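You operate a simulated robot arm through the tools that you are given. There is no shell and no other tool.

The job below is to be done with a simulated robot arm. You get a single attempt, and the scene is never put back.

Task
Wind all the cord from the grey tub onto the teal reel, then brake the winder.
Fine: seat the reel and clamp it with the white lever; the orange lever is the brake.

It is judged by the outcome, as a careful person would: the job done as asked, and still so three seconds after it is handed in. It fails if anything else is knocked over, pushed out of place, dropped, spilled or broken.

Robot
A 7-joint arm with a two-finger parallel gripper, fixed in place. Base frame: the origin is at the foot of the arm, x ahead of it, y to its left, z up. Units: mm, degrees, N and s.
Its first joint turns from -166.0 to 166.0 degrees. Payload 1.57 kg.
Tool frame: the origin (TCP) lies between the finger pads and is the grasp point; the fingertips stand 30 mm ahead of it; z points along the fingers, y is the line along which they close. The gripper opens to 110 mm. The fingers are 24 mm wide and 12 mm thick; the gripper's body (48 by 112 mm) begins 78 mm behind the TCP.
Orientation is that of the tool frame in the base frame, as a unit quaternion [x, y, z, w]. With the fingers straight down and closing along the base's y, the tool's x points along the base's -x, its y along +y and its z along -z.

Tools
- The arm moves only by the tool step_arm. Its argument "targets" is a list of rows, each a list of 3 entries, a list of its own where there are three numbers: the finger opening in mm, from 0 to 110, then the shift along the tool's x, y, z in units of 40 mm (1.0 is 40 mm), then the turn, a rotation vector about the tool's x, y, z in units of 6 degrees (1.0 is 6 degrees). In form: [[jaw, [tx, ty, tz], [ax, ay, az]], ...]. A call has 1 to 20 rows; each row shifts and turns the commanded pose from where the row before left it, along the tool's axes as they then stand. A call with a number of a shift or a turn outside -1 to 1 is refused whole. A row lasts 0.2 s, in which the tool goes at most 50 mm and 8.6 degrees; a call with a longer step from one row to the next is refused whole, and so is a gripper value outside its range. A pose out of reach is approached as far as the arm can. The call stops where the force on the tool passes 90 N (or 10 N more than at its start, if that is more) or the arm is blocked; 0.2 s more then pass. Each finger travels about 108 mm/s and halts on what it meets, pressing with about 36 N; the grip force reading is that of the motor and also rises with nothing between the fingers. The clock runs only during rows and for 0.2 s after the last one: add rows that do not move to give the fingers time. The reply holds the time, the measured pose of the TCP, the force on the tool along the base axes, the opening and the grip force, in the units named above and with some noise, with the torque about the TCP (base axes, N m) and any sound that the robot's microphone picked up, and new pictures: "views" is both (left out), scene, wrist or none.
- Cameras (640 x 400 px; columns grow to the right, rows downward): "scene" is fixed at [218.4, -650.5, 1721.6]; the picture's right is [0.55, -0.84, 0.00], its down [-0.80, -0.53, -0.29] and it looks along [0.24, 0.16, -0.96] (base axes); focal length 243 px, centre (320, 200). "wrist" rides on the gripper at [70, 16, -141] in the tool frame; the picture's right is [-0.23, 0.97, 0.00], its down [-0.85, -0.20, -0.48] and it looks along [-0.47, -0.11, 0.88] (tool axes); focal length 222 px, centre (320, 200). There is no depth. A picture from a camera that has moved, and an enlarged one, comes with that camera's place and axes in the base frame and with its lens.
- lift_body(by): slides the trunk up (or, below 0, down) by that many mm; the arm rides with it, the base frame stays. It gives what a move gives, with no picture.
- enlarge(camera, box): a new picture of the part [left, top, right, bottom] of that camera's present view, enlarged. The clock stands still meanwhile.
- job_done(): hands the job in; it is judged then, once.

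Nothing tells you positions but the pictures and the camera data. Unless the task says otherwise, let go and move clear before handing in.

The tools are called after "Emit:" as name(argument=value, ...) on one line, values as JSON. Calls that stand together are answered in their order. step_arm: Moves the arm, as the interface text tells. Its arguments: {"type":"object","properties":{"targets":{"type":"array","items":{"type":"array"}},"views":{"type":"string","enum":["both","scene","wrist","none"]}},"required":["targets"]} The other tools are called the same way: lift_body (by) slides the trunk up or down; enlarge (camera, box) takes an enlarged picture of a part of a camera's view; job_done () hands the job in.

At the start:

```text
time: 0.0
position: [263.0, -448.4, 1320.1]
tool_rot: [-0.001, 1.0, 0.0, 0.0]
ft_force: [-1.0, 1.2, 0.0]
moment: [-0.01, 0.02, -0.01]
width: 110.1
grip_force: 0.0
trunk travel left (down, up): [-525.0, 85.0]
```

scene: 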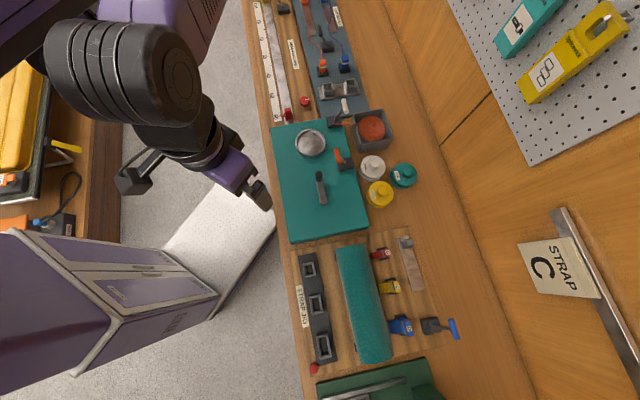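
wrist: 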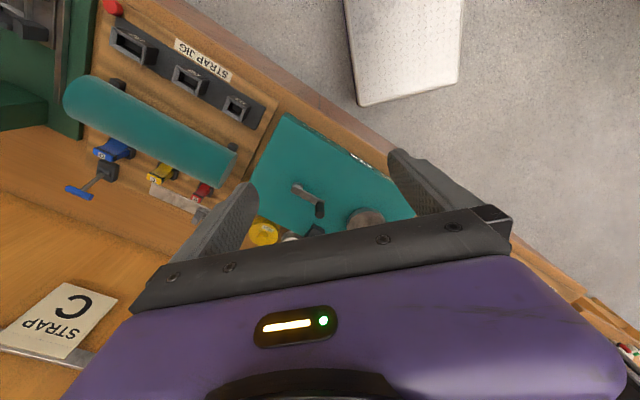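

I see a workbench on the far side with a teal plate (probably the winder), a round grey item, a grey square tub with something orange-red in it, and white/teal/yellow round reels nearby. I'll take enlarged views before moving anything.

Emit:
enlarge(camera="scene", box=[260, 70, 440, 250])

Emit:
enlarge(camera="scene", box=[320, 90, 430, 220])

Emit:
enlarge(camera="scene", box=[240, 0, 400, 130])

Emit:
enlarge(camera="scene", box=[280, 230, 480, 400])

```text
2.22 times, centred on (350, 160) of scene
camera zoom: at [218.4, -650.5, 1721.6], right [0.55, -0.84, 0.0], down [-0.8, -0.53, -0.29], along [0.24, 0.16, -0.96], focal length 540 px, centre (253, 289)
```

zoom: 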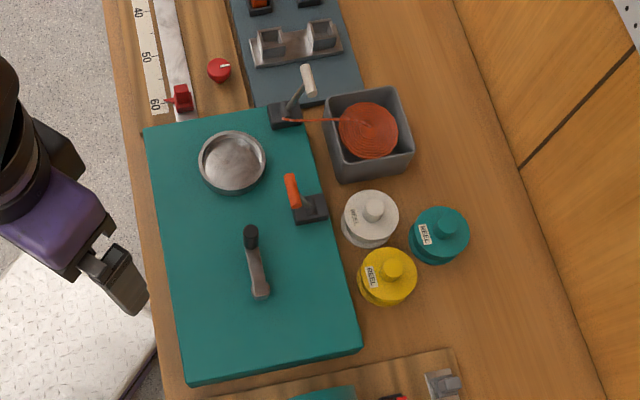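

```text
3.08 times, centred on (375, 155) of scene
camera zoom: at [218.4, -650.5, 1721.6], right [0.55, -0.84, 0.0], down [-0.8, -0.53, -0.29], along [0.24, 0.16, -0.96], focal length 747 px, centre (151, 338)
```

zoom: 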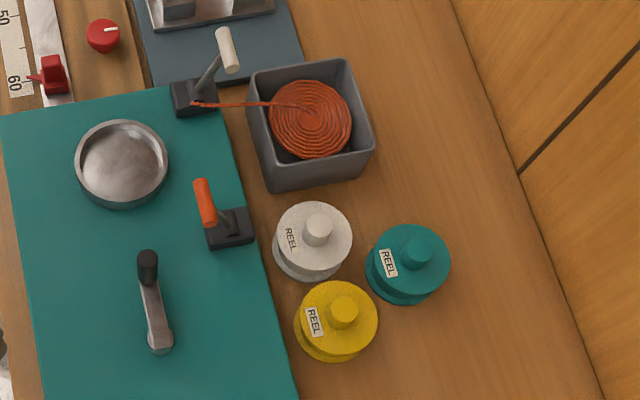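

```text
3.08 times, centred on (320, 65) of scene
camera zoom: at [218.4, -650.5, 1721.6], right [0.55, -0.84, 0.0], down [-0.8, -0.53, -0.29], along [0.24, 0.16, -0.96], focal length 747 px, centre (320, 615)
```

zoom: 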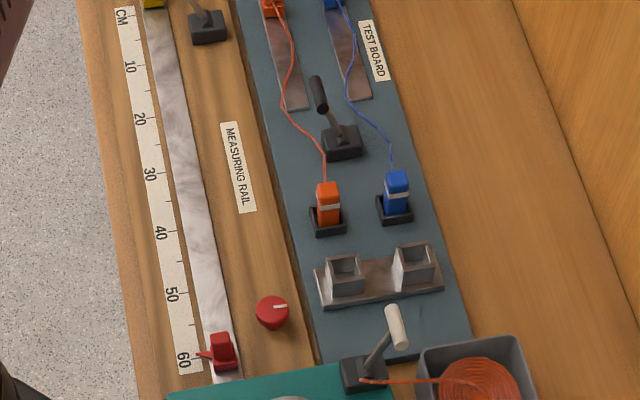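

```text
2.35 times, centred on (380, 315) of scene
camera zoom: at [218.4, -650.5, 1721.6], right [0.55, -0.84, 0.0], down [-0.8, -0.53, -0.29], along [0.24, 0.16, -0.96], focal length 571 px, centre (179, -71)
```

zoom: 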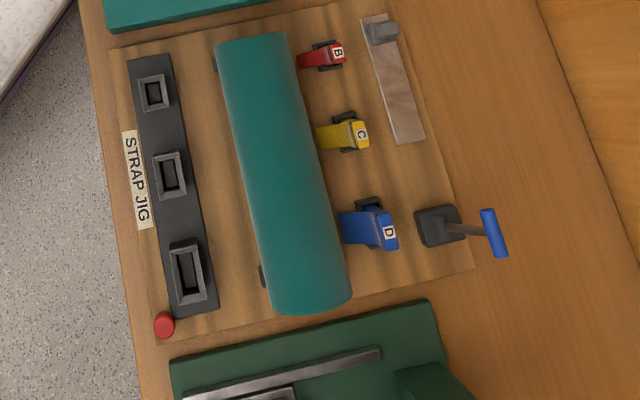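

The winder is the teal box: it has a metal cup as the reel seat, a crank with a dark knob, a white lever, and an orange lever on its edge. The teal reel stands behind it next to the white and yellow reels. I'll move the wrist camera forward at safe height for a better look and to work out heights.

Emit:
step_arm(targets=[[110, [-1, -0.3, 0], [0, 0, 0]], [110, [-1, -0.3, 0], [0, 0, 0]], [110, [-1, -0.3, 0], [0, 0, 0]], [110, [-1, -0.3, 0], [0, 0, 0]], [110, [-1, -0.3, 0], [0, 0, 0]]], views="both")

```text
time: 1.2
position: [463.5, -506.2, 1317.1]
tool_rot: [0.0, 1.0, 0.0, 0.0]
ft_force: [0.1, 0.4, -0.6]
moment: [-0.01, -0.01, -0.02]
width: 109.8
grip_force: 0.0
trunk travel left (down, up): [-525.0, 85.0]
camera wrist: at [393.3, -490.0, 1459.1], right [0.23, 0.97, 0.0], down [0.86, -0.2, 0.48], along [0.47, -0.11, -0.88], focal length 222 px, centre (320, 200)
```

scene: 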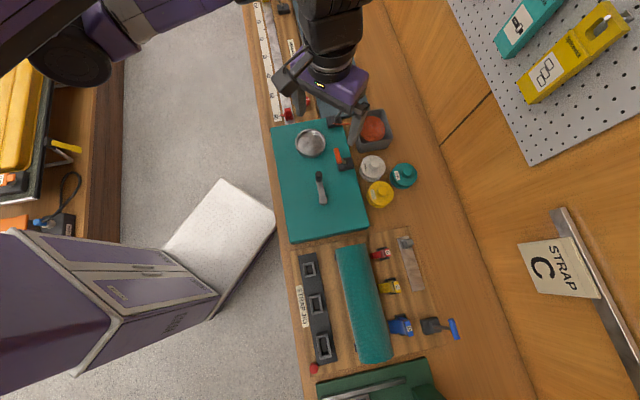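
wrist: 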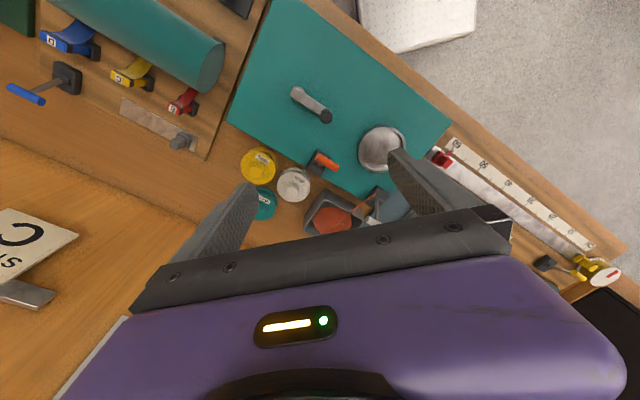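

The wrist now sees the winder, the reels and the tub between the fingers. I'll zoom in to measure it.

Emit:
enlarge(camera="wrist", box=[220, 60, 460, 250])

Emit:
enlarge(camera="scene", box=[340, 110, 430, 220])

```text
2.11 times, centred on (340, 155) of wrist
camera zoom: at [393.3, -490.0, 1459.1], right [0.23, 0.97, 0.0], down [0.86, -0.2, 0.48], along [0.47, -0.11, -0.88], focal length 468 px, centre (278, 295)
```

zoom: 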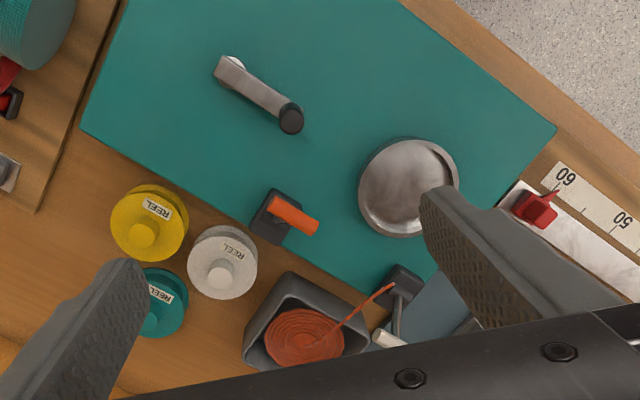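

```text
3.64 times, centred on (385, 165) of scene
camera zoom: at [218.4, -650.5, 1721.6], right [0.55, -0.84, 0.0], down [-0.8, -0.53, -0.29], along [0.24, 0.16, -0.96], focal length 883 px, centre (84, 327)
```

zoom: 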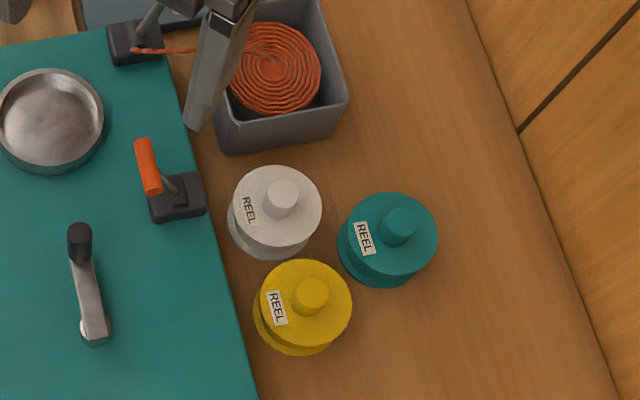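

The bench runs at 45° to the base axes, with the wall beyond it along (0.707, -0.707). I'll turn the tool 45° to line up with the bench and come down a bit for a closer look at the reels and levers.

Emit:
step_arm(targets=[[110, [0, 0, 0], [0, 0, 1]], [110, [0, 0, 0], [0, 0, 1]], [110, [0, 0, 0], [0, 0, 1]], [110, [0, 0, 0], [0, 0, 1]], [110, [0, 0, 0], [0, 0, 1]], [110, [0, 0, 0], [0, 0, 1]], [110, [0, 0, 0], [0, 0, 1]], [110, [0, 0, 0], [0, 0, 0.5]], [110, [0, 0.75, 0.8], [0, 0, 0]], [110, [0, 0.75, 0.8], [0, 0, 0]], [110, [0, 0, 0], [0, 0, 0]]], views="both")

Emit:
enlarge(camera="wrist", box=[180, 0, 460, 230])

```text
time: 3.6
position: [507.0, -465.1, 1256.0]
tool_rot: [0.383, 0.924, 0.0, 0.0]
ft_force: [0.5, 0.2, 0.6]
moment: [0.0, 0.03, 0.06]
width: 110.3
grip_force: 0.0
trunk travel left (down, up): [-525.0, 85.0]
camera wrist: at [468.1, -404.5, 1397.8], right [0.85, 0.53, 0.0], down [0.46, -0.75, 0.48], along [0.25, -0.41, -0.88], focal length 222 px, centre (320, 200)
```

scene: 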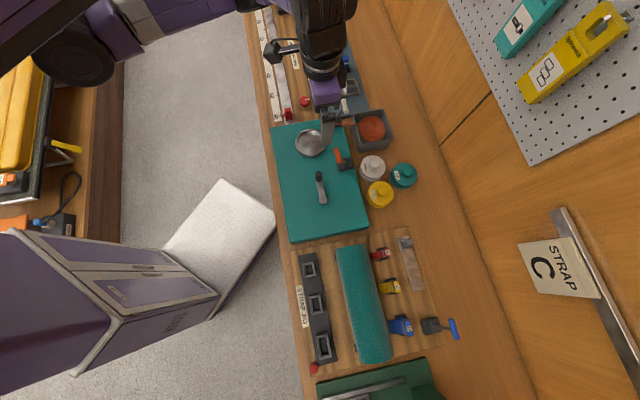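
wrist: 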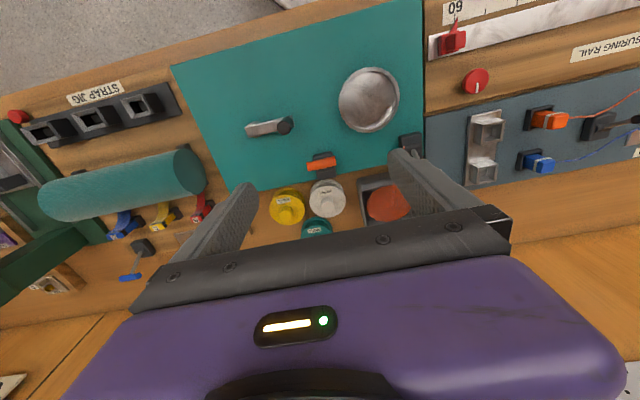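

```text
1.74 times, centred on (320, 115) of wrist
camera zoom: at [468.1, -404.5, 1397.8], right [0.85, 0.53, 0.0], down [0.46, -0.75, 0.48], along [0.25, -0.41, -0.88], focal length 386 px, centre (320, 348)
```

zoom: 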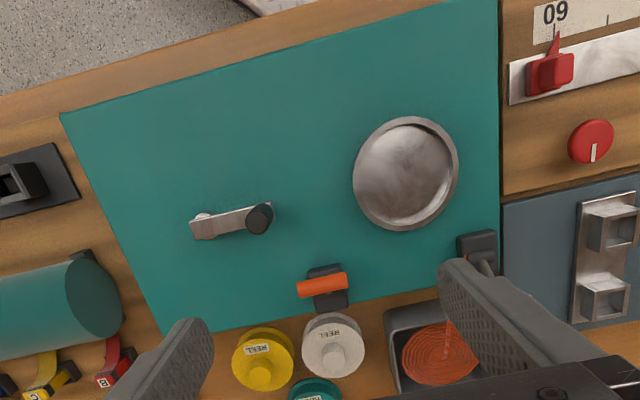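

Here the cup is empty and the crank arm runs parallel to the bench. The orange lever's handle lies along the bench, and the white lever sits by the tub. I'll move outward over the reels to see them, the tub and the levers more clearly.

Emit:
step_arm(targets=[[110, [-1, 0, 0.3], [0, 0, 0]], [110, [-1, 0, 0.3], [0, 0, 0]], [110, [-1, 0, 0.3], [0, 0, 0]], [110, [-0.8, 0, 0.3], [0, 0, 0]], [110, [0, 0, 0], [0, 0, 0]]], views="wrist")

Emit:
enlarge(camera="wrist", box=[200, 40, 440, 230])

```text
time: 4.8
position: [613.5, -571.4, 1205.8]
tool_rot: [0.383, 0.924, -0.001, 0.0]
ft_force: [0.7, 0.0, 0.8]
moment: [0.0, -0.02, -0.01]
width: 109.7
grip_force: 0.1
trunk travel left (down, up): [-525.0, 85.0]
camera wrist: at [575.6, -511.1, 1349.1], right [0.85, 0.53, 0.0], down [0.46, -0.75, 0.48], along [0.25, -0.41, -0.88], focal length 222 px, centre (320, 200)
```

wrist: 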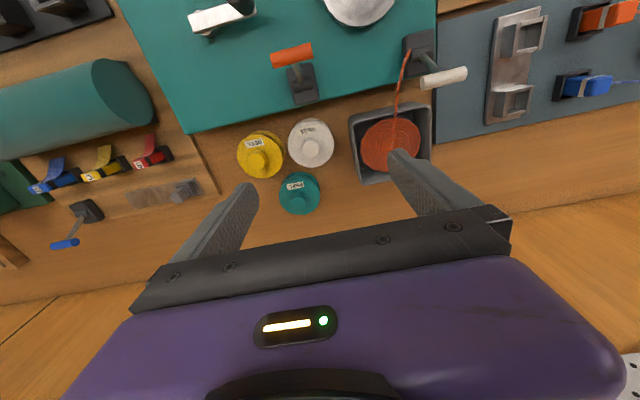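

```text
2.11 times, centred on (320, 135) of wrist
camera zoom: at [575.6, -511.1, 1349.1], right [0.85, 0.53, 0.0], down [0.46, -0.75, 0.48], along [0.25, -0.41, -0.88], focal length 468 px, centre (320, 337)
```

zoom: 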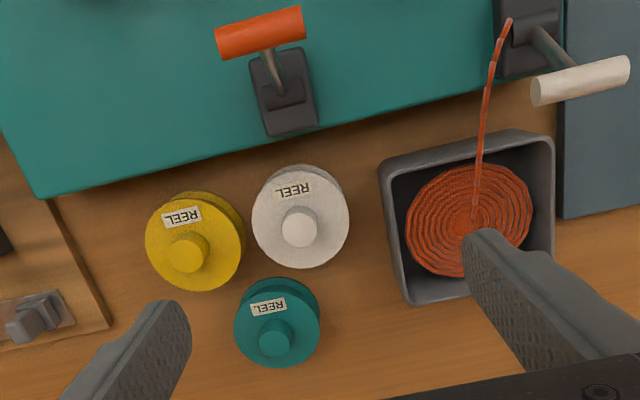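

I now have approximate positions in a bench frame, where n is distance toward the wall and a is to the left. The teal reel is at n≈963, a≈-43, the cup at n≈668, a≈120, and both levers are near n≈772. I'll drop closer over the levers to check their state and any markings.

Emit:
step_arm(targets=[[110, [0.7, 0.9, 0.3], [0, 0, 0]], [110, [0.7, 0.9, 0.3], [0, 0, 0]], [110, [0.7, 0, 0.3], [0, 0, 0]], [110, [0.4, 0, 0.3], [0, 0, 0]], [110, [0, 0, 0], [0, 0, 0]]], views="wrist")

Emit:
enlarge(camera="wrist", box=[180, 20, 460, 230])

```text
time: 6.0
position: [594.0, -449.4, 1158.4]
tool_rot: [0.382, 0.924, 0.0, 0.0]
ft_force: [0.3, -0.5, -0.2]
moment: [0.0, 0.02, 0.0]
width: 109.9
grip_force: 0.1
trunk travel left (down, up): [-525.0, 85.0]
camera wrist: at [555.3, -389.3, 1301.7], right [0.85, 0.53, 0.0], down [0.46, -0.75, 0.48], along [0.25, -0.41, -0.88], focal length 222 px, centre (320, 200)
```

wrist: 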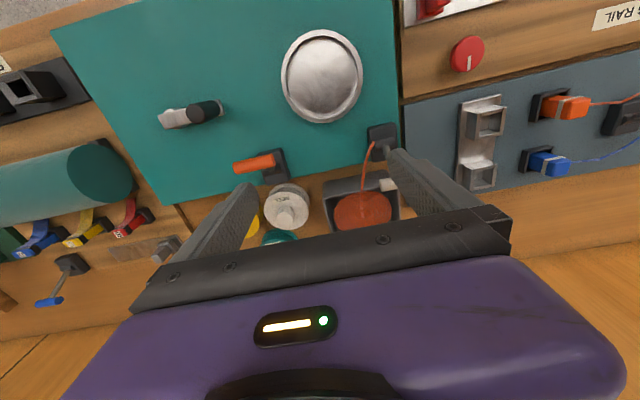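

```text
1.90 times, centred on (320, 125) of wrist
camera zoom: at [555.3, -389.3, 1301.7], right [0.85, 0.53, 0.0], down [0.46, -0.75, 0.48], along [0.25, -0.41, -0.88], focal length 423 px, centre (320, 343)
```

zoom: 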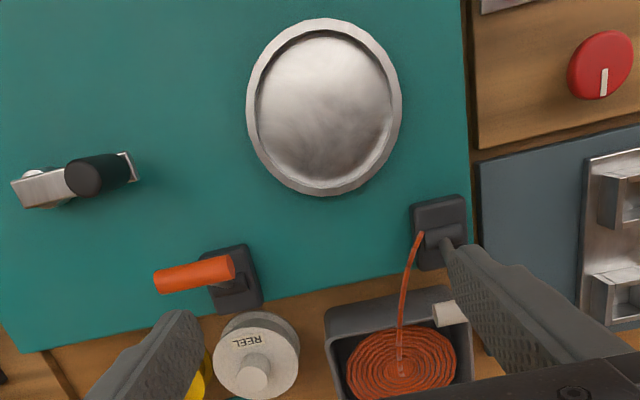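

The cup is a shallow dish centred near n≈666, a≈120.5, with an inner diameter of about 88 mm. I'll move over to the teal reel for a close view of its knob and flange heights.

Emit:
step_arm(targets=[[110, [-0.89, -0.76, 0], [0, 0, 0]], [110, [-0.89, -0.76, 0], [0, 0, 0]], [110, [-0.89, -0.76, 0], [0, 0, 0]], [110, [-0.89, -0.76, 0], [0, 0, 0]], [110, [0, 0, 0.7], [0, 0, 0]], [110, [0, 0, 0.7], [0, 0, 0]], [110, [0, 0, 0], [0, 0, 0]]], views="wrist")

Emit:
enlarge(camera="wrist", box=[200, 60, 440, 250])

```text
time: 7.6
position: [609.9, -638.1, 1104.6]
tool_rot: [0.382, 0.924, -0.001, 0.0]
ft_force: [0.5, 0.4, -0.8]
moment: [0.01, -0.02, 0.0]
width: 109.8
grip_force: 0.0
trunk travel left (down, up): [-525.0, 85.0]
camera wrist: at [571.3, -577.0, 1246.2], right [0.85, 0.53, 0.0], down [0.46, -0.75, 0.48], along [0.25, -0.41, -0.88], focal length 222 px, centre (320, 200)
```

wrist: 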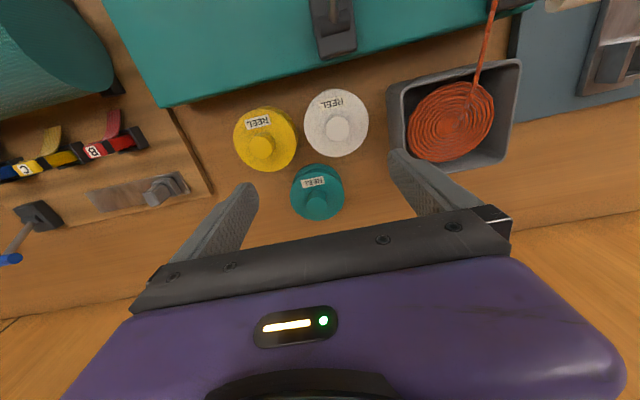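

```text
2.11 times, centred on (320, 155) of wrist
camera zoom: at [571.3, -577.0, 1246.2], right [0.85, 0.53, 0.0], down [0.46, -0.75, 0.48], along [0.25, -0.41, -0.88], focal length 468 px, centre (320, 295)
```

zoom: 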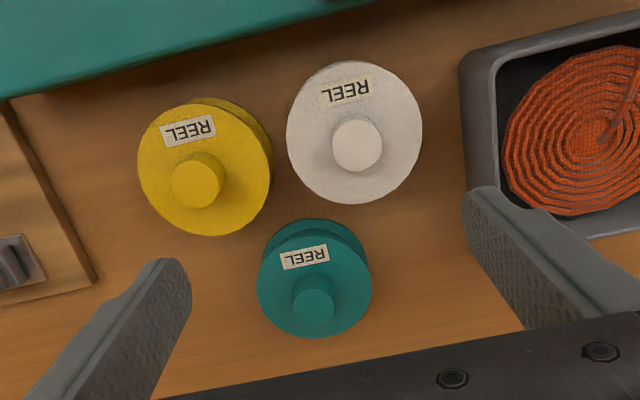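

The teal reel's knob top is at about n≈964, a≈-44, z≈972. Its flange top is at z≈947, with an 83 mm flange and a 27 mm knob. I'll centre over it at this height and check alignment before descending.

Emit:
step_arm(targets=[[90, [-0.7, -0.2, 0], [0, 0, 0]], [70, [-0.7, -0.2, 0], [0, 0, 0]], [60, [-0.65, -0.2, 0], [0, 0, 0]], [60, [0, 0, 0], [0, 0, 0]], [60, [0, 0, 0], [0, 0, 0]]], views="both")

Emit:
enlarge(camera="wrist", box=[220, 60, 420, 230])

```text
time: 8.8
position: [621.0, -653.2, 1107.3]
tool_rot: [0.383, 0.924, -0.001, 0.0]
ft_force: [0.0, -0.3, 1.0]
moment: [-0.04, -0.01, 0.02]
width: 60.2
grip_force: 0.1
out of reach, approached as far as the arm can: row 1, 2, 3
trunk travel left (down, up): [-525.0, 85.0]
camera wrist: at [582.8, -593.2, 1248.5], right [0.85, 0.53, 0.0], down [0.46, -0.75, 0.48], along [0.25, -0.41, -0.88], focal length 222 px, centre (320, 200)
```

scene: 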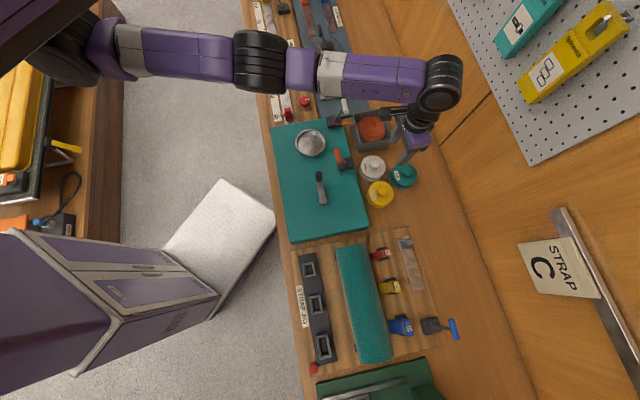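
wrist: 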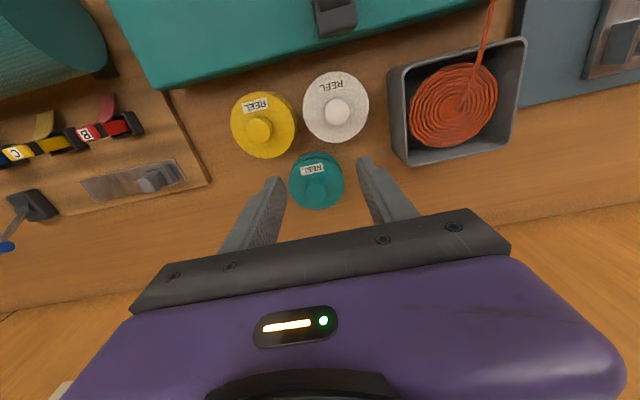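

```text
2.35 times, centred on (320, 145) of wrist
camera zoom: at [582.8, -593.2, 1248.5], right [0.85, 0.53, 0.0], down [0.46, -0.75, 0.48], along [0.25, -0.41, -0.88], focal length 523 px, centre (320, 329)
```

zoom: 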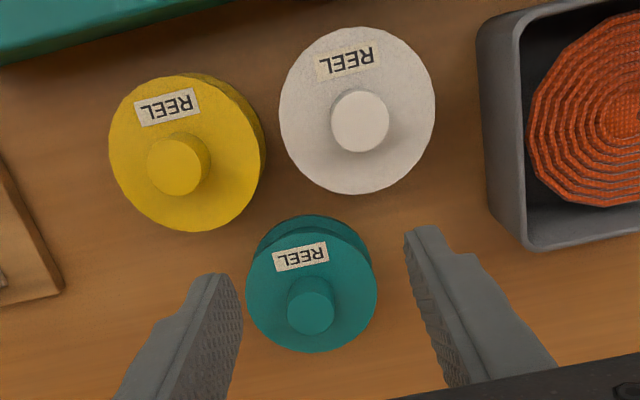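

At this height the arm tops out around n≈901, short of the reel, so the trunk needs to come down for more reach. I'll retract up and inward first, then lower the trunk in stages.

Emit:
step_arm(targets=[[60, [0.8, 0, -0.8], [0, 0, 0]], [60, [0.8, 0, -0.8], [0, 0, 0]], [60, [0.8, 0, -0.8], [0, 0, 0]], [60, [0.8, 0, -0.8], [0, 0, 0]], [60, [0.8, 0, -0.8], [0, 0, 0]], [60, [0, 0, -1], [0, 0, 0]], [60, [0, 0, -1], [0, 0, 0]], [60, [0, 0, 0], [0, 0, 0]]], views="none")

```text
time: 10.6
position: [508.3, -540.8, 1344.7]
tool_rot: [0.383, 0.924, 0.001, 0.0]
ft_force: [0.4, -0.3, 0.0]
moment: [-0.02, -0.02, -0.04]
width: 59.7
grip_force: 0.1
trunk travel left (down, up): [-525.0, 85.0]
```

The arm is now retracted and high, at n≈742, z≈1345. I'll lower the trunk by 200 mm, which leaves the fingertips well above the levers.

Emit:
lift_body(by=-200)

Emit:
step_arm(targets=[[60, [0, 0, -1], [0, 0, 0]], [60, [0, 0, -1], [0, 0, 0]], [60, [0, 0, 0], [0, 0, 0]]], views="both")

```text
time: 12.8
position: [508.9, -541.9, 1143.3]
tool_rot: [0.382, 0.924, 0.0, 0.0]
ft_force: [-0.1, -0.5, 0.8]
moment: [-0.03, 0.0, 0.03]
width: 60.3
grip_force: 0.0
trunk travel left (down, up): [-325.0, 285.0]
```

```text
time: 13.6
position: [508.1, -542.0, 1223.4]
tool_rot: [0.383, 0.924, 0.0, 0.0]
ft_force: [-0.6, 0.4, -0.4]
moment: [-0.02, 0.0, 0.02]
width: 59.9
grip_force: 0.1
trunk travel left (down, up): [-325.0, 285.0]
camera wrist: at [469.3, -481.5, 1364.4], right [0.85, 0.53, 0.0], down [0.46, -0.75, 0.48], along [0.25, -0.41, -0.88], focal length 222 px, centre (320, 200)
```

scene: 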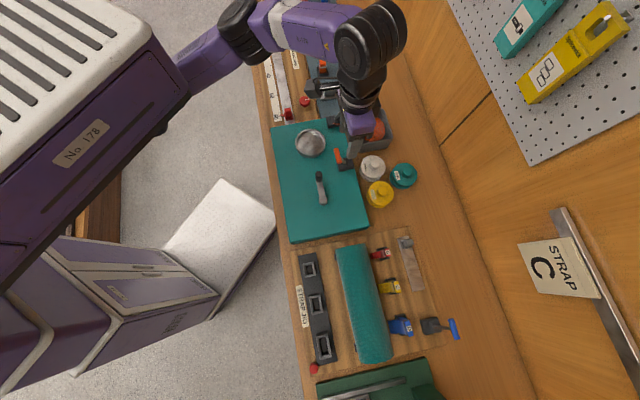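
wrist: 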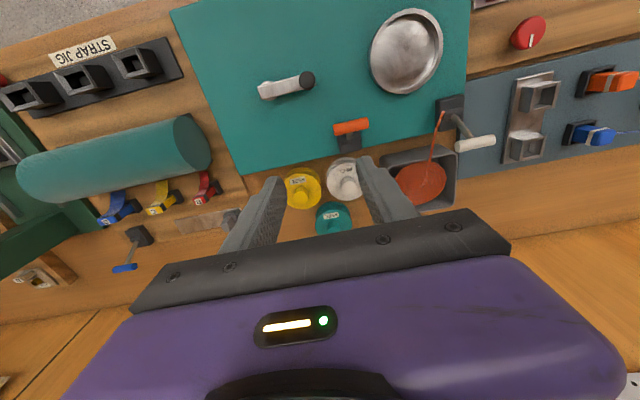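

The trunk drop was clean, and the elbow is off to the side over the test board, well above it. I'll raise the tool and lower the trunk again for reach.

Emit:
step_arm(targets=[[60, [0, 0, -1], [0, 0, 0]], [60, [0, 0, -1], [0, 0, 0]], [60, [0, 0, -1], [0, 0, 0]], [60, [0, 0, 0], [0, 0, 0]]], views="none")

Emit:
lift_body(by=-190)

Emit:
step_arm(targets=[[60, [-0.9, -0.1, 0], [0, 0, 0]], [60, [-0.9, -0.1, 0], [0, 0, 0]], [60, [-0.9, -0.1, 0], [0, 0, 0]], [60, [-0.9, -0.1, 0], [0, 0, 0]], [60, [0, 0, 0], [0, 0, 0]]], views="both")

```text
time: 14.6
position: [509.0, -538.7, 1258.6]
tool_rot: [0.384, 0.923, 0.008, -0.018]
ft_force: [-0.2, 0.2, 0.1]
moment: [0.02, 0.03, 0.01]
width: 60.0
grip_force: 0.1
out of reach, approached as far as the arm can: row 2, 3
trunk travel left (down, up): [-325.0, 285.0]
```

```text
time: 16.5
position: [512.0, -539.8, 1082.8]
tool_rot: [0.381, 0.924, -0.001, -0.019]
ft_force: [8.4, -3.2, 96.0]
moment: [2.58, -2.29, -0.42]
width: 61.6
grip_force: 1.2
trunk travel left (down, up): [-140.0, 470.0]
stopped: the force on the tool passed its limit at 110 N (the readings are from after the stop); the commanded pose is now the measured one
```

```text
time: 16.8
position: [514.8, -539.7, 1083.3]
tool_rot: [0.385, 0.922, -0.003, -0.038]
ft_force: [-17.3, 21.3, 79.8]
moment: [2.95, -1.11, 1.0]
width: 60.4
grip_force: 0.4
trunk travel left (down, up): [-140.0, 470.0]
stopped in row 1: the force on the tool passed its limit at 147 N (the readings are from after the stop); the commanded pose is now the measured one
camera wrist: at [486.2, -482.3, 1228.5], right [0.85, 0.52, -0.05], down [0.49, -0.76, 0.42], along [0.18, -0.38, -0.9], focal length 222 px, centre (320, 200)
```

scene: 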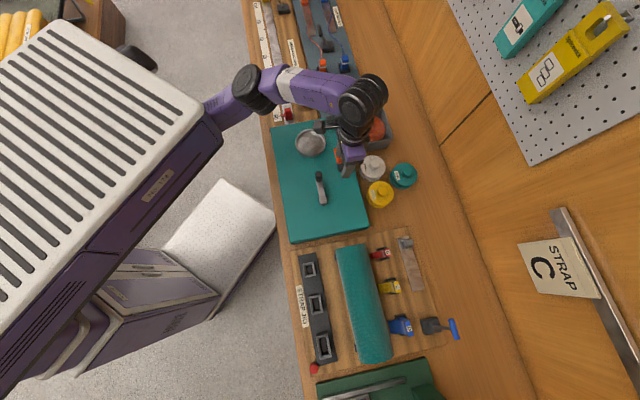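
wrist: 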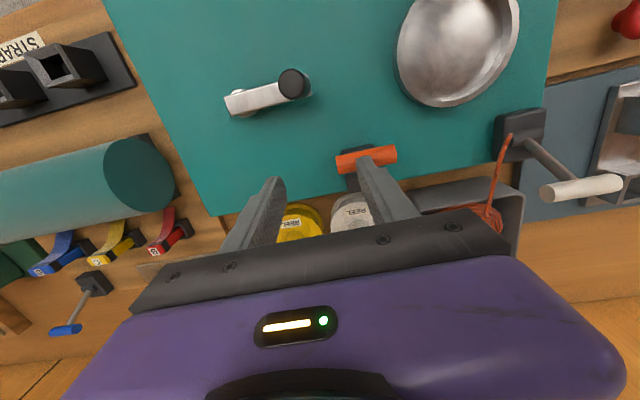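

I batched those calls when I should have waited. The upward move hit a limit, so the trunk drop brought the right finger down on the orange lever's bar. I'll back off straight up by raising the trunk, then check the lever.

Emit:
lift_body(by=90)

```text
time: 18.0
position: [517.8, -541.6, 1168.2]
tool_rot: [0.382, 0.923, -0.002, -0.037]
ft_force: [-0.4, -0.6, 0.8]
moment: [-0.01, 0.0, 0.03]
width: 60.3
grip_force: 0.1
trunk travel left (down, up): [-230.0, 380.0]
```

Contact is cleared and the force is back to zero. Next I'll check the orange lever and whether anything shifted.

Emit:
enlarge(camera="wrist", box=[200, 40, 520, 240])

Emit:
enlarge(camera="scene", box=[260, 70, 440, 250])

```text
2.00 times, centred on (360, 140) of wrist
camera zoom: at [490.9, -485.5, 1313.9], right [0.85, 0.53, -0.05], down [0.5, -0.76, 0.43], along [0.19, -0.38, -0.9], focal length 444 px, centre (240, 320)
```

zoom: 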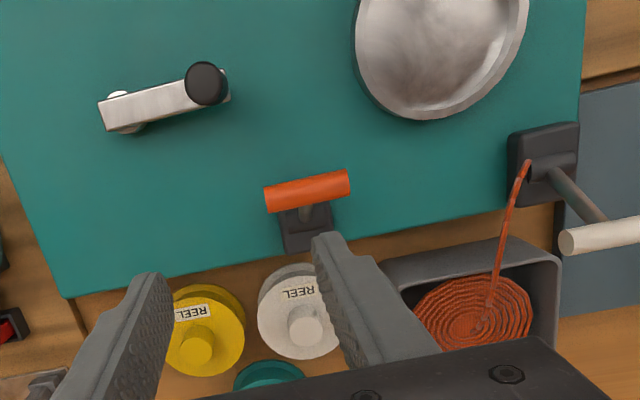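

```text
2.22 times, centred on (350, 160) of scene
camera zoom: at [218.4, -650.5, 1721.6], right [0.55, -0.84, 0.0], down [-0.8, -0.53, -0.29], along [0.24, 0.16, -0.96], focal length 540 px, centre (253, 289)
```

zoom: 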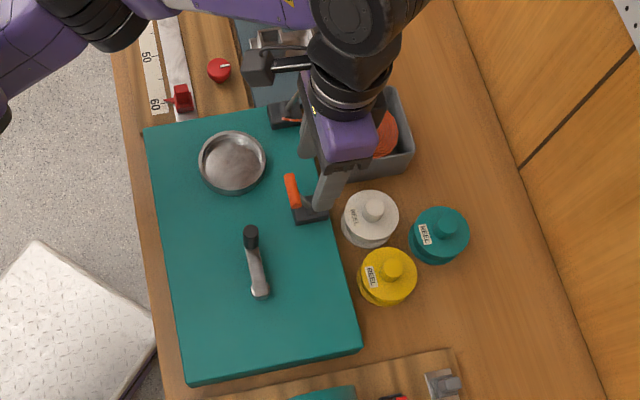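

The orange lever sits exactly where it was, and nothing else moved. Next I'll straighten the tool's small tilt and move outward at safe height to test reach with this trunk height.

Emit:
step_arm(targets=[[60, [-0.2, 0, 0.3], [-0.3, -0.64, 0]], [60, [-0.8, -0.1, 0.3], [0, 0, 0]], [60, [-0.8, -0.1, 0.3], [0, 0, 0]], [60, [-0.8, -0.1, 0.3], [0, 0, 0]], [60, [-0.8, -0.2, 0], [0, 0, 0]], [60, [-0.8, -0.2, 0], [0, 0, 0]], [60, [0, 0, 0], [0, 0, 0]]], views="both")

```text
time: 19.6
position: [586.8, -596.2, 1117.7]
tool_rot: [0.382, 0.924, -0.001, 0.0]
ft_force: [0.6, -0.3, -0.3]
moment: [0.02, -0.02, 0.02]
width: 60.2
grip_force: 0.1
out of reach, approached as far as the arm can: row 4, 5, 6
trunk travel left (down, up): [-230.0, 380.0]
camera wrist: at [549.0, -534.8, 1258.0], right [0.85, 0.53, 0.0], down [0.46, -0.74, 0.48], along [0.25, -0.41, -0.88], focal length 222 px, centre (320, 200)
```

scene: 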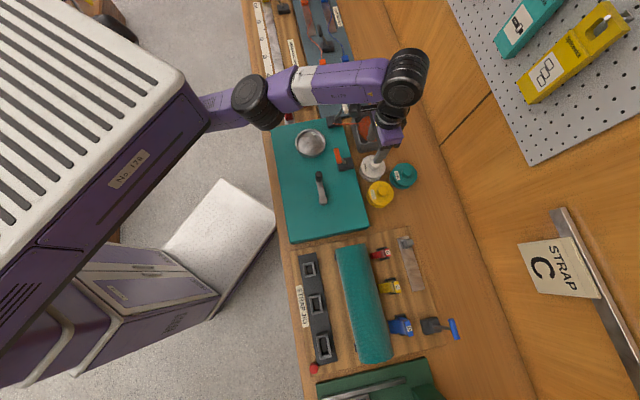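
wrist: 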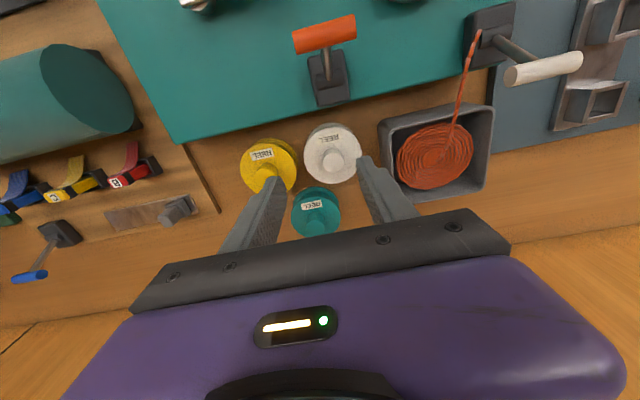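

Reach is limited here because the wrist sits above shoulder level. I'll raise the trunk 100 mm, lower the arm relative to it, and then extend outward; from there I can use the trunk for vertical moves.

Emit:
lift_body(by=100)

```text
time: 20.9
position: [587.3, -595.2, 1217.4]
tool_rot: [0.383, 0.924, -0.002, 0.0]
ft_force: [-0.1, 0.7, 0.4]
moment: [-0.02, 0.0, -0.01]
width: 60.0
grip_force: 0.1
trunk travel left (down, up): [-330.0, 280.0]
```

At n≈836, z≈1217. I'll lower the arm 100 mm, then extend toward the reel.

Emit:
step_arm(targets=[[60, [0, 0, 0.8], [0, 0, 0]], [60, [0, 0, 0.8], [0, 0, 0]], [60, [0, 0, 0.9], [0, 0, 0]], [60, [-0.8, -0.24, 0], [0, 0, 0]], [60, [-0.8, -0.24, 0], [0, 0, 0]], [60, [-0.8, -0.24, 0], [0, 0, 0]], [60, [-0.8, -0.24, 0], [0, 0, 0]], [60, [0, 0, 0], [0, 0, 0]]], views="both")

```text
time: 22.8
position: [614.5, -623.9, 1115.5]
tool_rot: [0.383, 0.924, -0.001, 0.001]
ft_force: [-0.4, -0.6, 0.1]
moment: [-0.04, -0.01, -0.01]
width: 60.1
grip_force: 0.2
out of reach, approached as far as the arm can: row 5, 6, 7
trunk travel left (down, up): [-330.0, 280.0]
camera wrist: at [576.3, -564.3, 1257.7], right [0.85, 0.53, 0.0], down [0.46, -0.74, 0.48], along [0.25, -0.41, -0.88], focal length 222 px, centre (320, 200)
```

scene: 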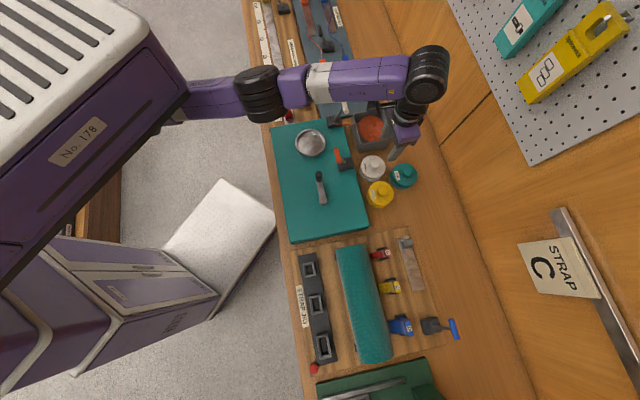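
wrist: 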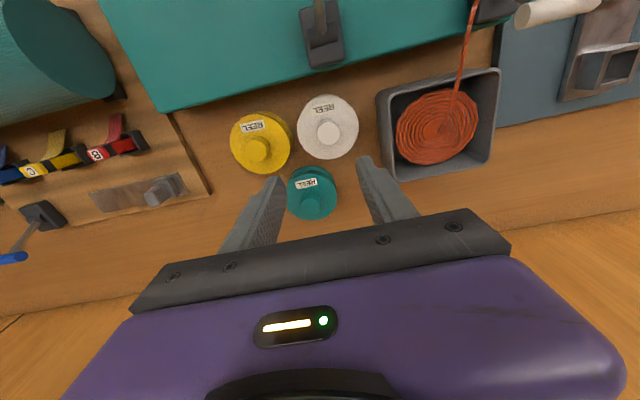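

Reach peaks at about 900 mm with the tool vertical, and the reel is at 965. Tilting the tool outward about the finger-closing axis still grips the knob squarely and adds roughly 85 mm, so I'll do that. First I'll raise the trunk back to its best height for this.

Emit:
lift_body(by=210)

```text
time: 25.0
position: [615.2, -624.4, 1325.9]
tool_rot: [0.383, 0.924, 0.0, 0.0]
ft_force: [0.5, 0.4, -0.8]
moment: [-0.02, -0.02, -0.02]
width: 60.0
grip_force: 0.0
trunk travel left (down, up): [-540.0, 70.0]
```

The trunk is up. I'll lower the arm to z≈1126 and tilt the tool 20° outward.

Emit:
step_arm(targets=[[60, [0.1, -0.1, 1], [0, 0, 0]], [60, [0.1, -0.1, 1], [0, 0, 0]], [60, [0.1, -0.2, 1], [0, 0, 0]], [60, [0.1, -0.2, 1], [0, 0, 0]], [60, [0.1, -0.3, 1], [0, 0, 0]], [60, [0, 0, 0], [0, -0.83, 0]], [60, [0, 0, 0], [0, -0.83, 0]], [60, [0, 0, 0], [0, -0.83, 0]], [60, [0, 0, 0], [0, -0.84, 0]], [60, [0, 0, 0], [0, 0, 0]]], views="wrist")

```text
time: 27.2
position: [614.9, -736.6, 1131.4]
tool_rot: [0.376, 0.91, -0.066, 0.16]
ft_force: [-0.6, 0.6, -0.4]
moment: [0.03, 0.0, -0.03]
width: 60.1
grip_force: 0.1
out of reach, approached as far as the arm can: row 1, 2, 3, 4, 6, 7, 8, 9
trunk travel left (down, up): [-540.0, 70.0]
camera wrist: at [545.7, -645.3, 1240.8], right [0.84, 0.54, 0.08], down [0.31, -0.59, 0.74], along [0.45, -0.6, -0.67], focal length 222 px, centre (320, 200)
```

wrist: 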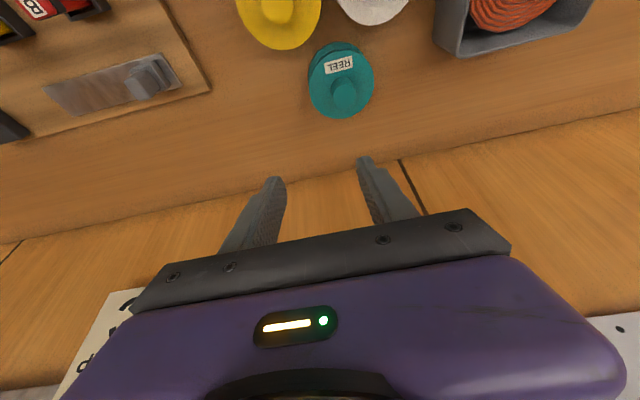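

The arm settled at n≈956, a≈-86, z≈1131 with the intended 20° tilt, so this distance is reachable when tilted. I'll shift sideways to line up with the teal reel.

Emit:
step_arm(targets=[[60, [0.02, 0.52, 0.39], [0, 0, 0]], [60, [0.02, 0.52, 0.39], [0, 0, 0]], [60, [0, 0, 0], [0, 0, 0]]], views="both")

```text
time: 28.0
position: [653.7, -721.1, 1100.7]
tool_rot: [0.377, 0.91, -0.067, 0.16]
ft_force: [-0.1, 0.3, -0.1]
moment: [0.01, -0.01, 0.02]
width: 59.9
grip_force: 0.1
out of reach, approached as far as the arm can: row 1
trunk travel left (down, up): [-540.0, 70.0]
camera wrist: at [584.3, -629.0, 1210.0], right [0.84, 0.54, 0.08], down [0.31, -0.59, 0.74], along [0.45, -0.6, -0.67], focal length 222 px, centre (320, 200)
```

scene: 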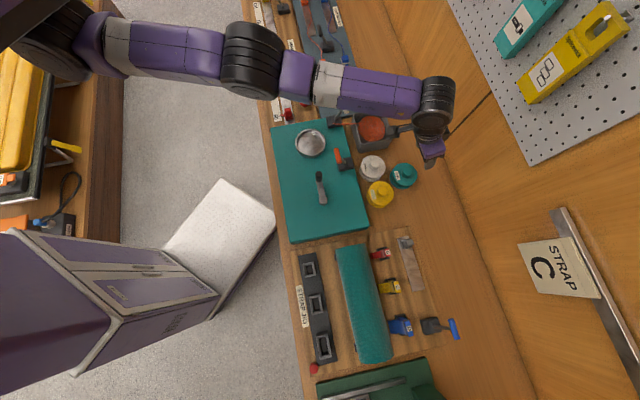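
wrist: 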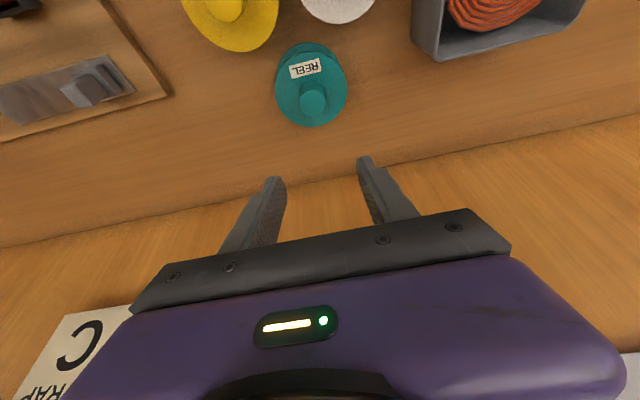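

With the tilt, the tool is at n≈972, a≈-48. My triangulation of the reel is consistent across views: n≈965, a≈-44. I'll fine-adjust so the finger pads meet the knob centre, then lower with the trunk.

Emit:
step_arm(targets=[[60, [0.331, 0.095, -0.12], [0, 0, 0]], [60, [0, 0, 0], [0, 0, 0]]], views="none")

```text
time: 28.6
position: [653.6, -721.0, 1101.4]
tool_rot: [0.376, 0.91, -0.066, 0.161]
ft_force: [-0.1, 0.4, -0.4]
moment: [0.01, 0.02, 0.01]
width: 60.1
grip_force: 0.0
out of reach, approached as far as the arm can: row 1
trunk travel left (down, up): [-540.0, 70.0]
```

The arm is stretched straight, so moving directly inward stalls. Pivoting the tool about the wrist avoids that: reducing the tilt by about 3.4° swings the fingers inward by the 14 mm I need.

Emit:
step_arm(targets=[[60, [0.371, 0.095, -0.01], [0, 0.567, 0]], [60, [0, 0, 0], [0, 0, 0]]], views="none")

```text
time: 29.2
position: [647.2, -709.1, 1096.7]
tool_rot: [0.378, 0.915, -0.054, 0.133]
ft_force: [-0.1, 0.6, -0.2]
moment: [0.03, 0.02, -0.03]
width: 59.8
grip_force: 0.0
trunk travel left (down, up): [-540.0, 70.0]
```

Now at n≈959, a≈-44 with a 16.6° tilt, as intended. I'll lower the trunk 80 mm first and check alignment.

Emit:
lift_body(by=-80)

Emit:
enlarge(camera="wrist", box=[220, 60, 420, 230])

Emit:
enlarge(camera="scene", box=[330, 100, 480, 220])

```text
time: 30.4
position: [648.0, -710.4, 1016.9]
tool_rot: [0.377, 0.915, -0.055, 0.133]
ft_force: [-0.4, 0.2, -0.2]
moment: [-0.01, 0.0, 0.0]
width: 60.2
grip_force: 0.0
trunk travel left (down, up): [-460.0, 150.0]
```

```text
2.35 times, centred on (320, 145) of wrist
camera zoom: at [582.8, -622.6, 1132.7], right [0.84, 0.54, 0.06], down [0.34, -0.62, 0.7], along [0.42, -0.57, -0.71], focal length 523 px, centre (320, 329)
```

zoom: 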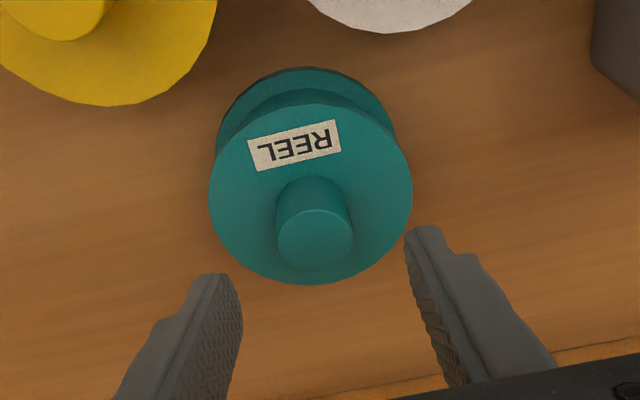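

```text
3.33 times, centred on (405, 160) of scene
camera zoom: at [218.4, -650.5, 1721.6], right [0.55, -0.84, 0.0], down [-0.8, -0.53, -0.29], along [0.24, 0.16, -0.96], focal length 809 px, centre (37, 333)
```

zoom: 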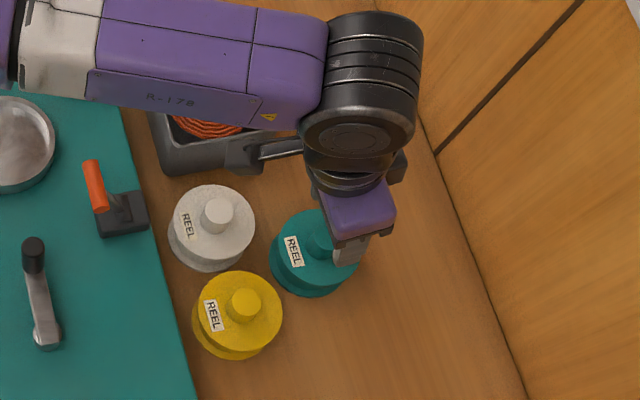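

The knob is aligned between the fingers, within about 1 mm sideways. I'll lower the last 32 mm.

Emit:
lift_body(by=-32)

Emit:
enlarge(camera="wrist", box=[220, 60, 420, 230])

```text
time: 31.1
position: [648.1, -708.8, 985.0]
tool_rot: [0.379, 0.914, -0.056, 0.133]
ft_force: [-0.6, 0.2, -0.1]
moment: [0.02, 0.0, -0.01]
width: 60.3
grip_force: 0.1
trunk travel left (down, up): [-428.0, 182.0]
```

```text
2.35 times, centred on (320, 145) of wrist
camera zoom: at [582.8, -622.5, 1100.6], right [0.84, 0.54, 0.06], down [0.34, -0.62, 0.7], along [0.42, -0.57, -0.71], focal length 523 px, centre (320, 329)
```

zoom: 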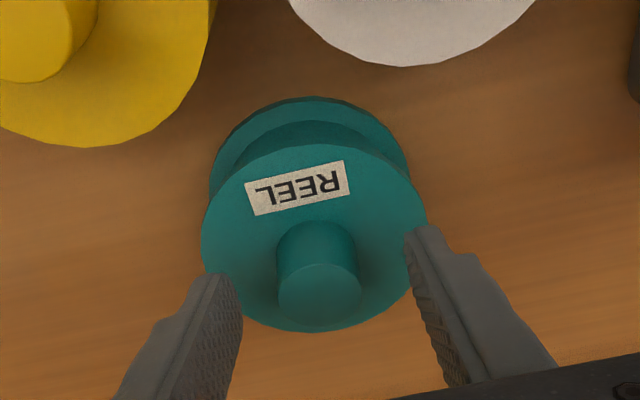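

The knob is between the pads and the tips are just above the flange. I'll close the gripper.

Emit:
step_arm(targets=[[40, [0, 0, 0], [0, 0, 0]], [24, [0, 0, 0], [0, 0, 0]], [15, [0, 0, 0], [0, 0, 0]], [15, [0, 0, 0], [0, 0, 0]], [15, [0, 0, 0], [0, 0, 0]]], views="wrist")

Emit:
enlarge(camera="wrist", box=[220, 60, 420, 230])

```text
time: 32.3
position: [647.7, -709.5, 985.1]
tool_rot: [0.379, 0.914, -0.056, 0.133]
ft_force: [0.2, -0.4, 1.2]
moment: [0.0, -0.01, -0.01]
width: 28.1
grip_force: 35.5
trunk travel left (down, up): [-428.0, 182.0]
camera wrist: at [582.8, -622.6, 1100.7], right [0.84, 0.54, 0.06], down [0.34, -0.62, 0.7], along [0.42, -0.57, -0.71], focal length 222 px, centre (320, 200)
```

wrist: 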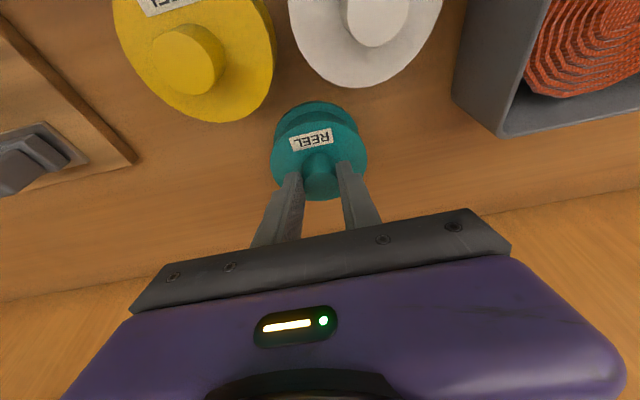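

```text
2.35 times, centred on (320, 145) of wrist
camera zoom: at [582.8, -622.6, 1100.7], right [0.84, 0.54, 0.06], down [0.34, -0.62, 0.7], along [0.42, -0.57, -0.71], focal length 523 px, centre (320, 329)
```

zoom: 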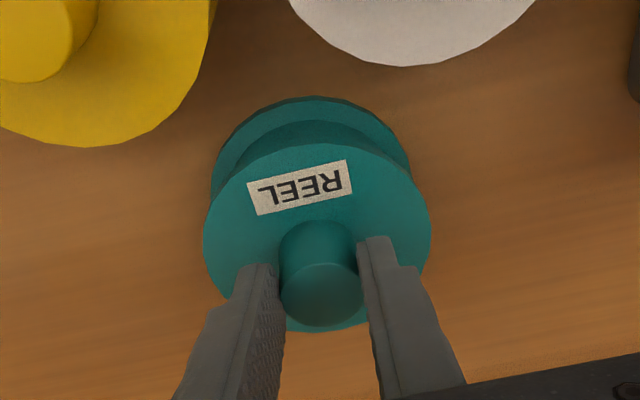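

The knob is gripped (28.1 mm, 35 N). I'll lift with the trunk, which keeps the arm's posture unchanged.

Emit:
lift_body(by=30)

Emit:
enlarge(camera="wrist", box=[200, 30, 440, 230])

Emit:
enlarge(camera="scene", box=[330, 100, 480, 220])

```text
time: 33.1
position: [646.5, -708.9, 1014.7]
tool_rot: [0.378, 0.915, -0.055, 0.133]
ft_force: [0.5, -0.3, -0.7]
moment: [0.02, 0.01, 0.0]
width: 28.1
grip_force: 35.8
trunk travel left (down, up): [-458.0, 152.0]
```

```text
2.00 times, centred on (320, 130) of wrist
camera zoom: at [582.8, -622.5, 1130.5], right [0.84, 0.54, 0.06], down [0.34, -0.62, 0.7], along [0.42, -0.57, -0.71], focal length 444 px, centre (320, 340)
```

zoom: 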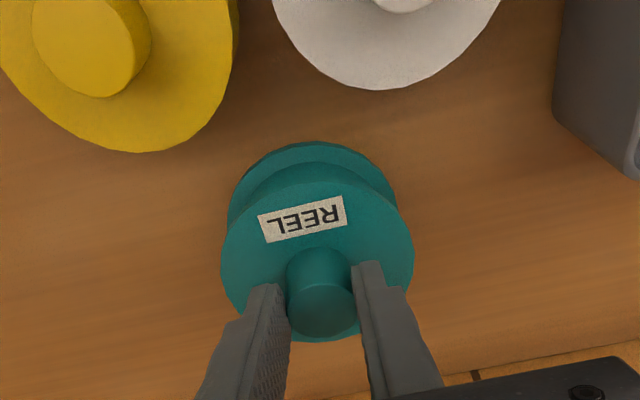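

```text
3.33 times, centred on (405, 160) of scene
camera zoom: at [218.4, -650.5, 1721.6], right [0.55, -0.84, 0.0], down [-0.8, -0.53, -0.29], along [0.24, 0.16, -0.96], focal length 809 px, centre (37, 333)
```

zoom: 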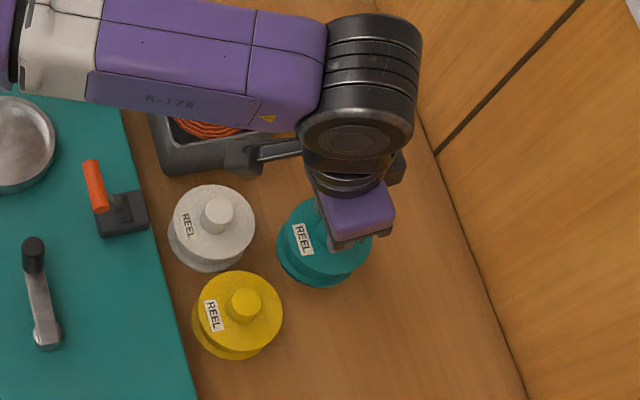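

The reel came up with the gripper. I'll lift further with the trunk to clear the other reels and levers.

Emit:
lift_body(by=145)

```text
time: 34.8
position: [646.8, -710.3, 1160.7]
tool_rot: [0.378, 0.914, -0.056, 0.133]
ft_force: [-0.7, -0.3, -0.6]
moment: [0.01, 0.01, 0.02]
width: 28.0
grip_force: 36.0
trunk travel left (down, up): [-603.0, 7.0]
```

Clear at z≈1161. Now I'll try retracting inward and slightly up with the same tilt.

Emit:
step_arm(targets=[[15, [0.61, 0, -0.575], [0, 0, 0]], [15, [0.61, 0, -0.575], [0, 0, 0]], [15, [0.61, 0, -0.575], [0, 0, 0]], [15, [0, 0, 0], [0, 0, 0]]], views="none")

```text
time: 35.8
position: [612.3, -724.6, 1205.8]
tool_rot: [0.378, 0.914, -0.055, 0.133]
ft_force: [-0.5, 0.2, -1.0]
moment: [-0.01, 0.0, 0.0]
width: 28.0
grip_force: 35.6
out of reach, approached as far as the arm can: row 1, 2, 3
trunk travel left (down, up): [-603.0, 7.0]
```

The arm can't bend inward while tilted this far, which looks like a wrist limit. I'll pivot the tool back to vertical about the wrist, tilting the reel slightly in the grip, and then retract as I did before.

Emit:
step_arm(targets=[[15, [0.59, 0, -0.03], [0, 0.922, 0]], [15, [0.59, 0, -0.03], [0, 0.922, 0]], [15, [0.59, 0, -0.03], [0, 0.922, 0]], [15, [0, 0, 0], [0, 0, 0]]], views="none")

```text
time: 36.8
position: [564.1, -674.0, 1194.9]
tool_rot: [0.383, 0.924, 0.0, -0.001]
ft_force: [-0.6, -0.2, -1.1]
moment: [-0.03, 0.03, -0.01]
width: 28.2
grip_force: 35.5
trunk travel left (down, up): [-603.0, 7.0]
```

The tool is vertical again with no limit warnings. Retracting inward now.

Emit:
step_arm(targets=[[15, [0.7, 0.2, -0.3], [0, 0, 0]], [15, [0.7, 0.2, -0.3], [0, 0, 0]], [15, [0, 0, 0], [0, 0, 0]]], views="none")

```text
time: 37.6
position: [561.0, -676.1, 1211.3]
tool_rot: [0.381, 0.924, 0.001, -0.001]
ft_force: [0.3, -0.3, -0.1]
moment: [-0.01, -0.01, 0.02]
width: 28.2
grip_force: 35.8
out of reach, approached as far as the arm can: row 1, 2
trunk travel left (down, up): [-603.0, 7.0]
```

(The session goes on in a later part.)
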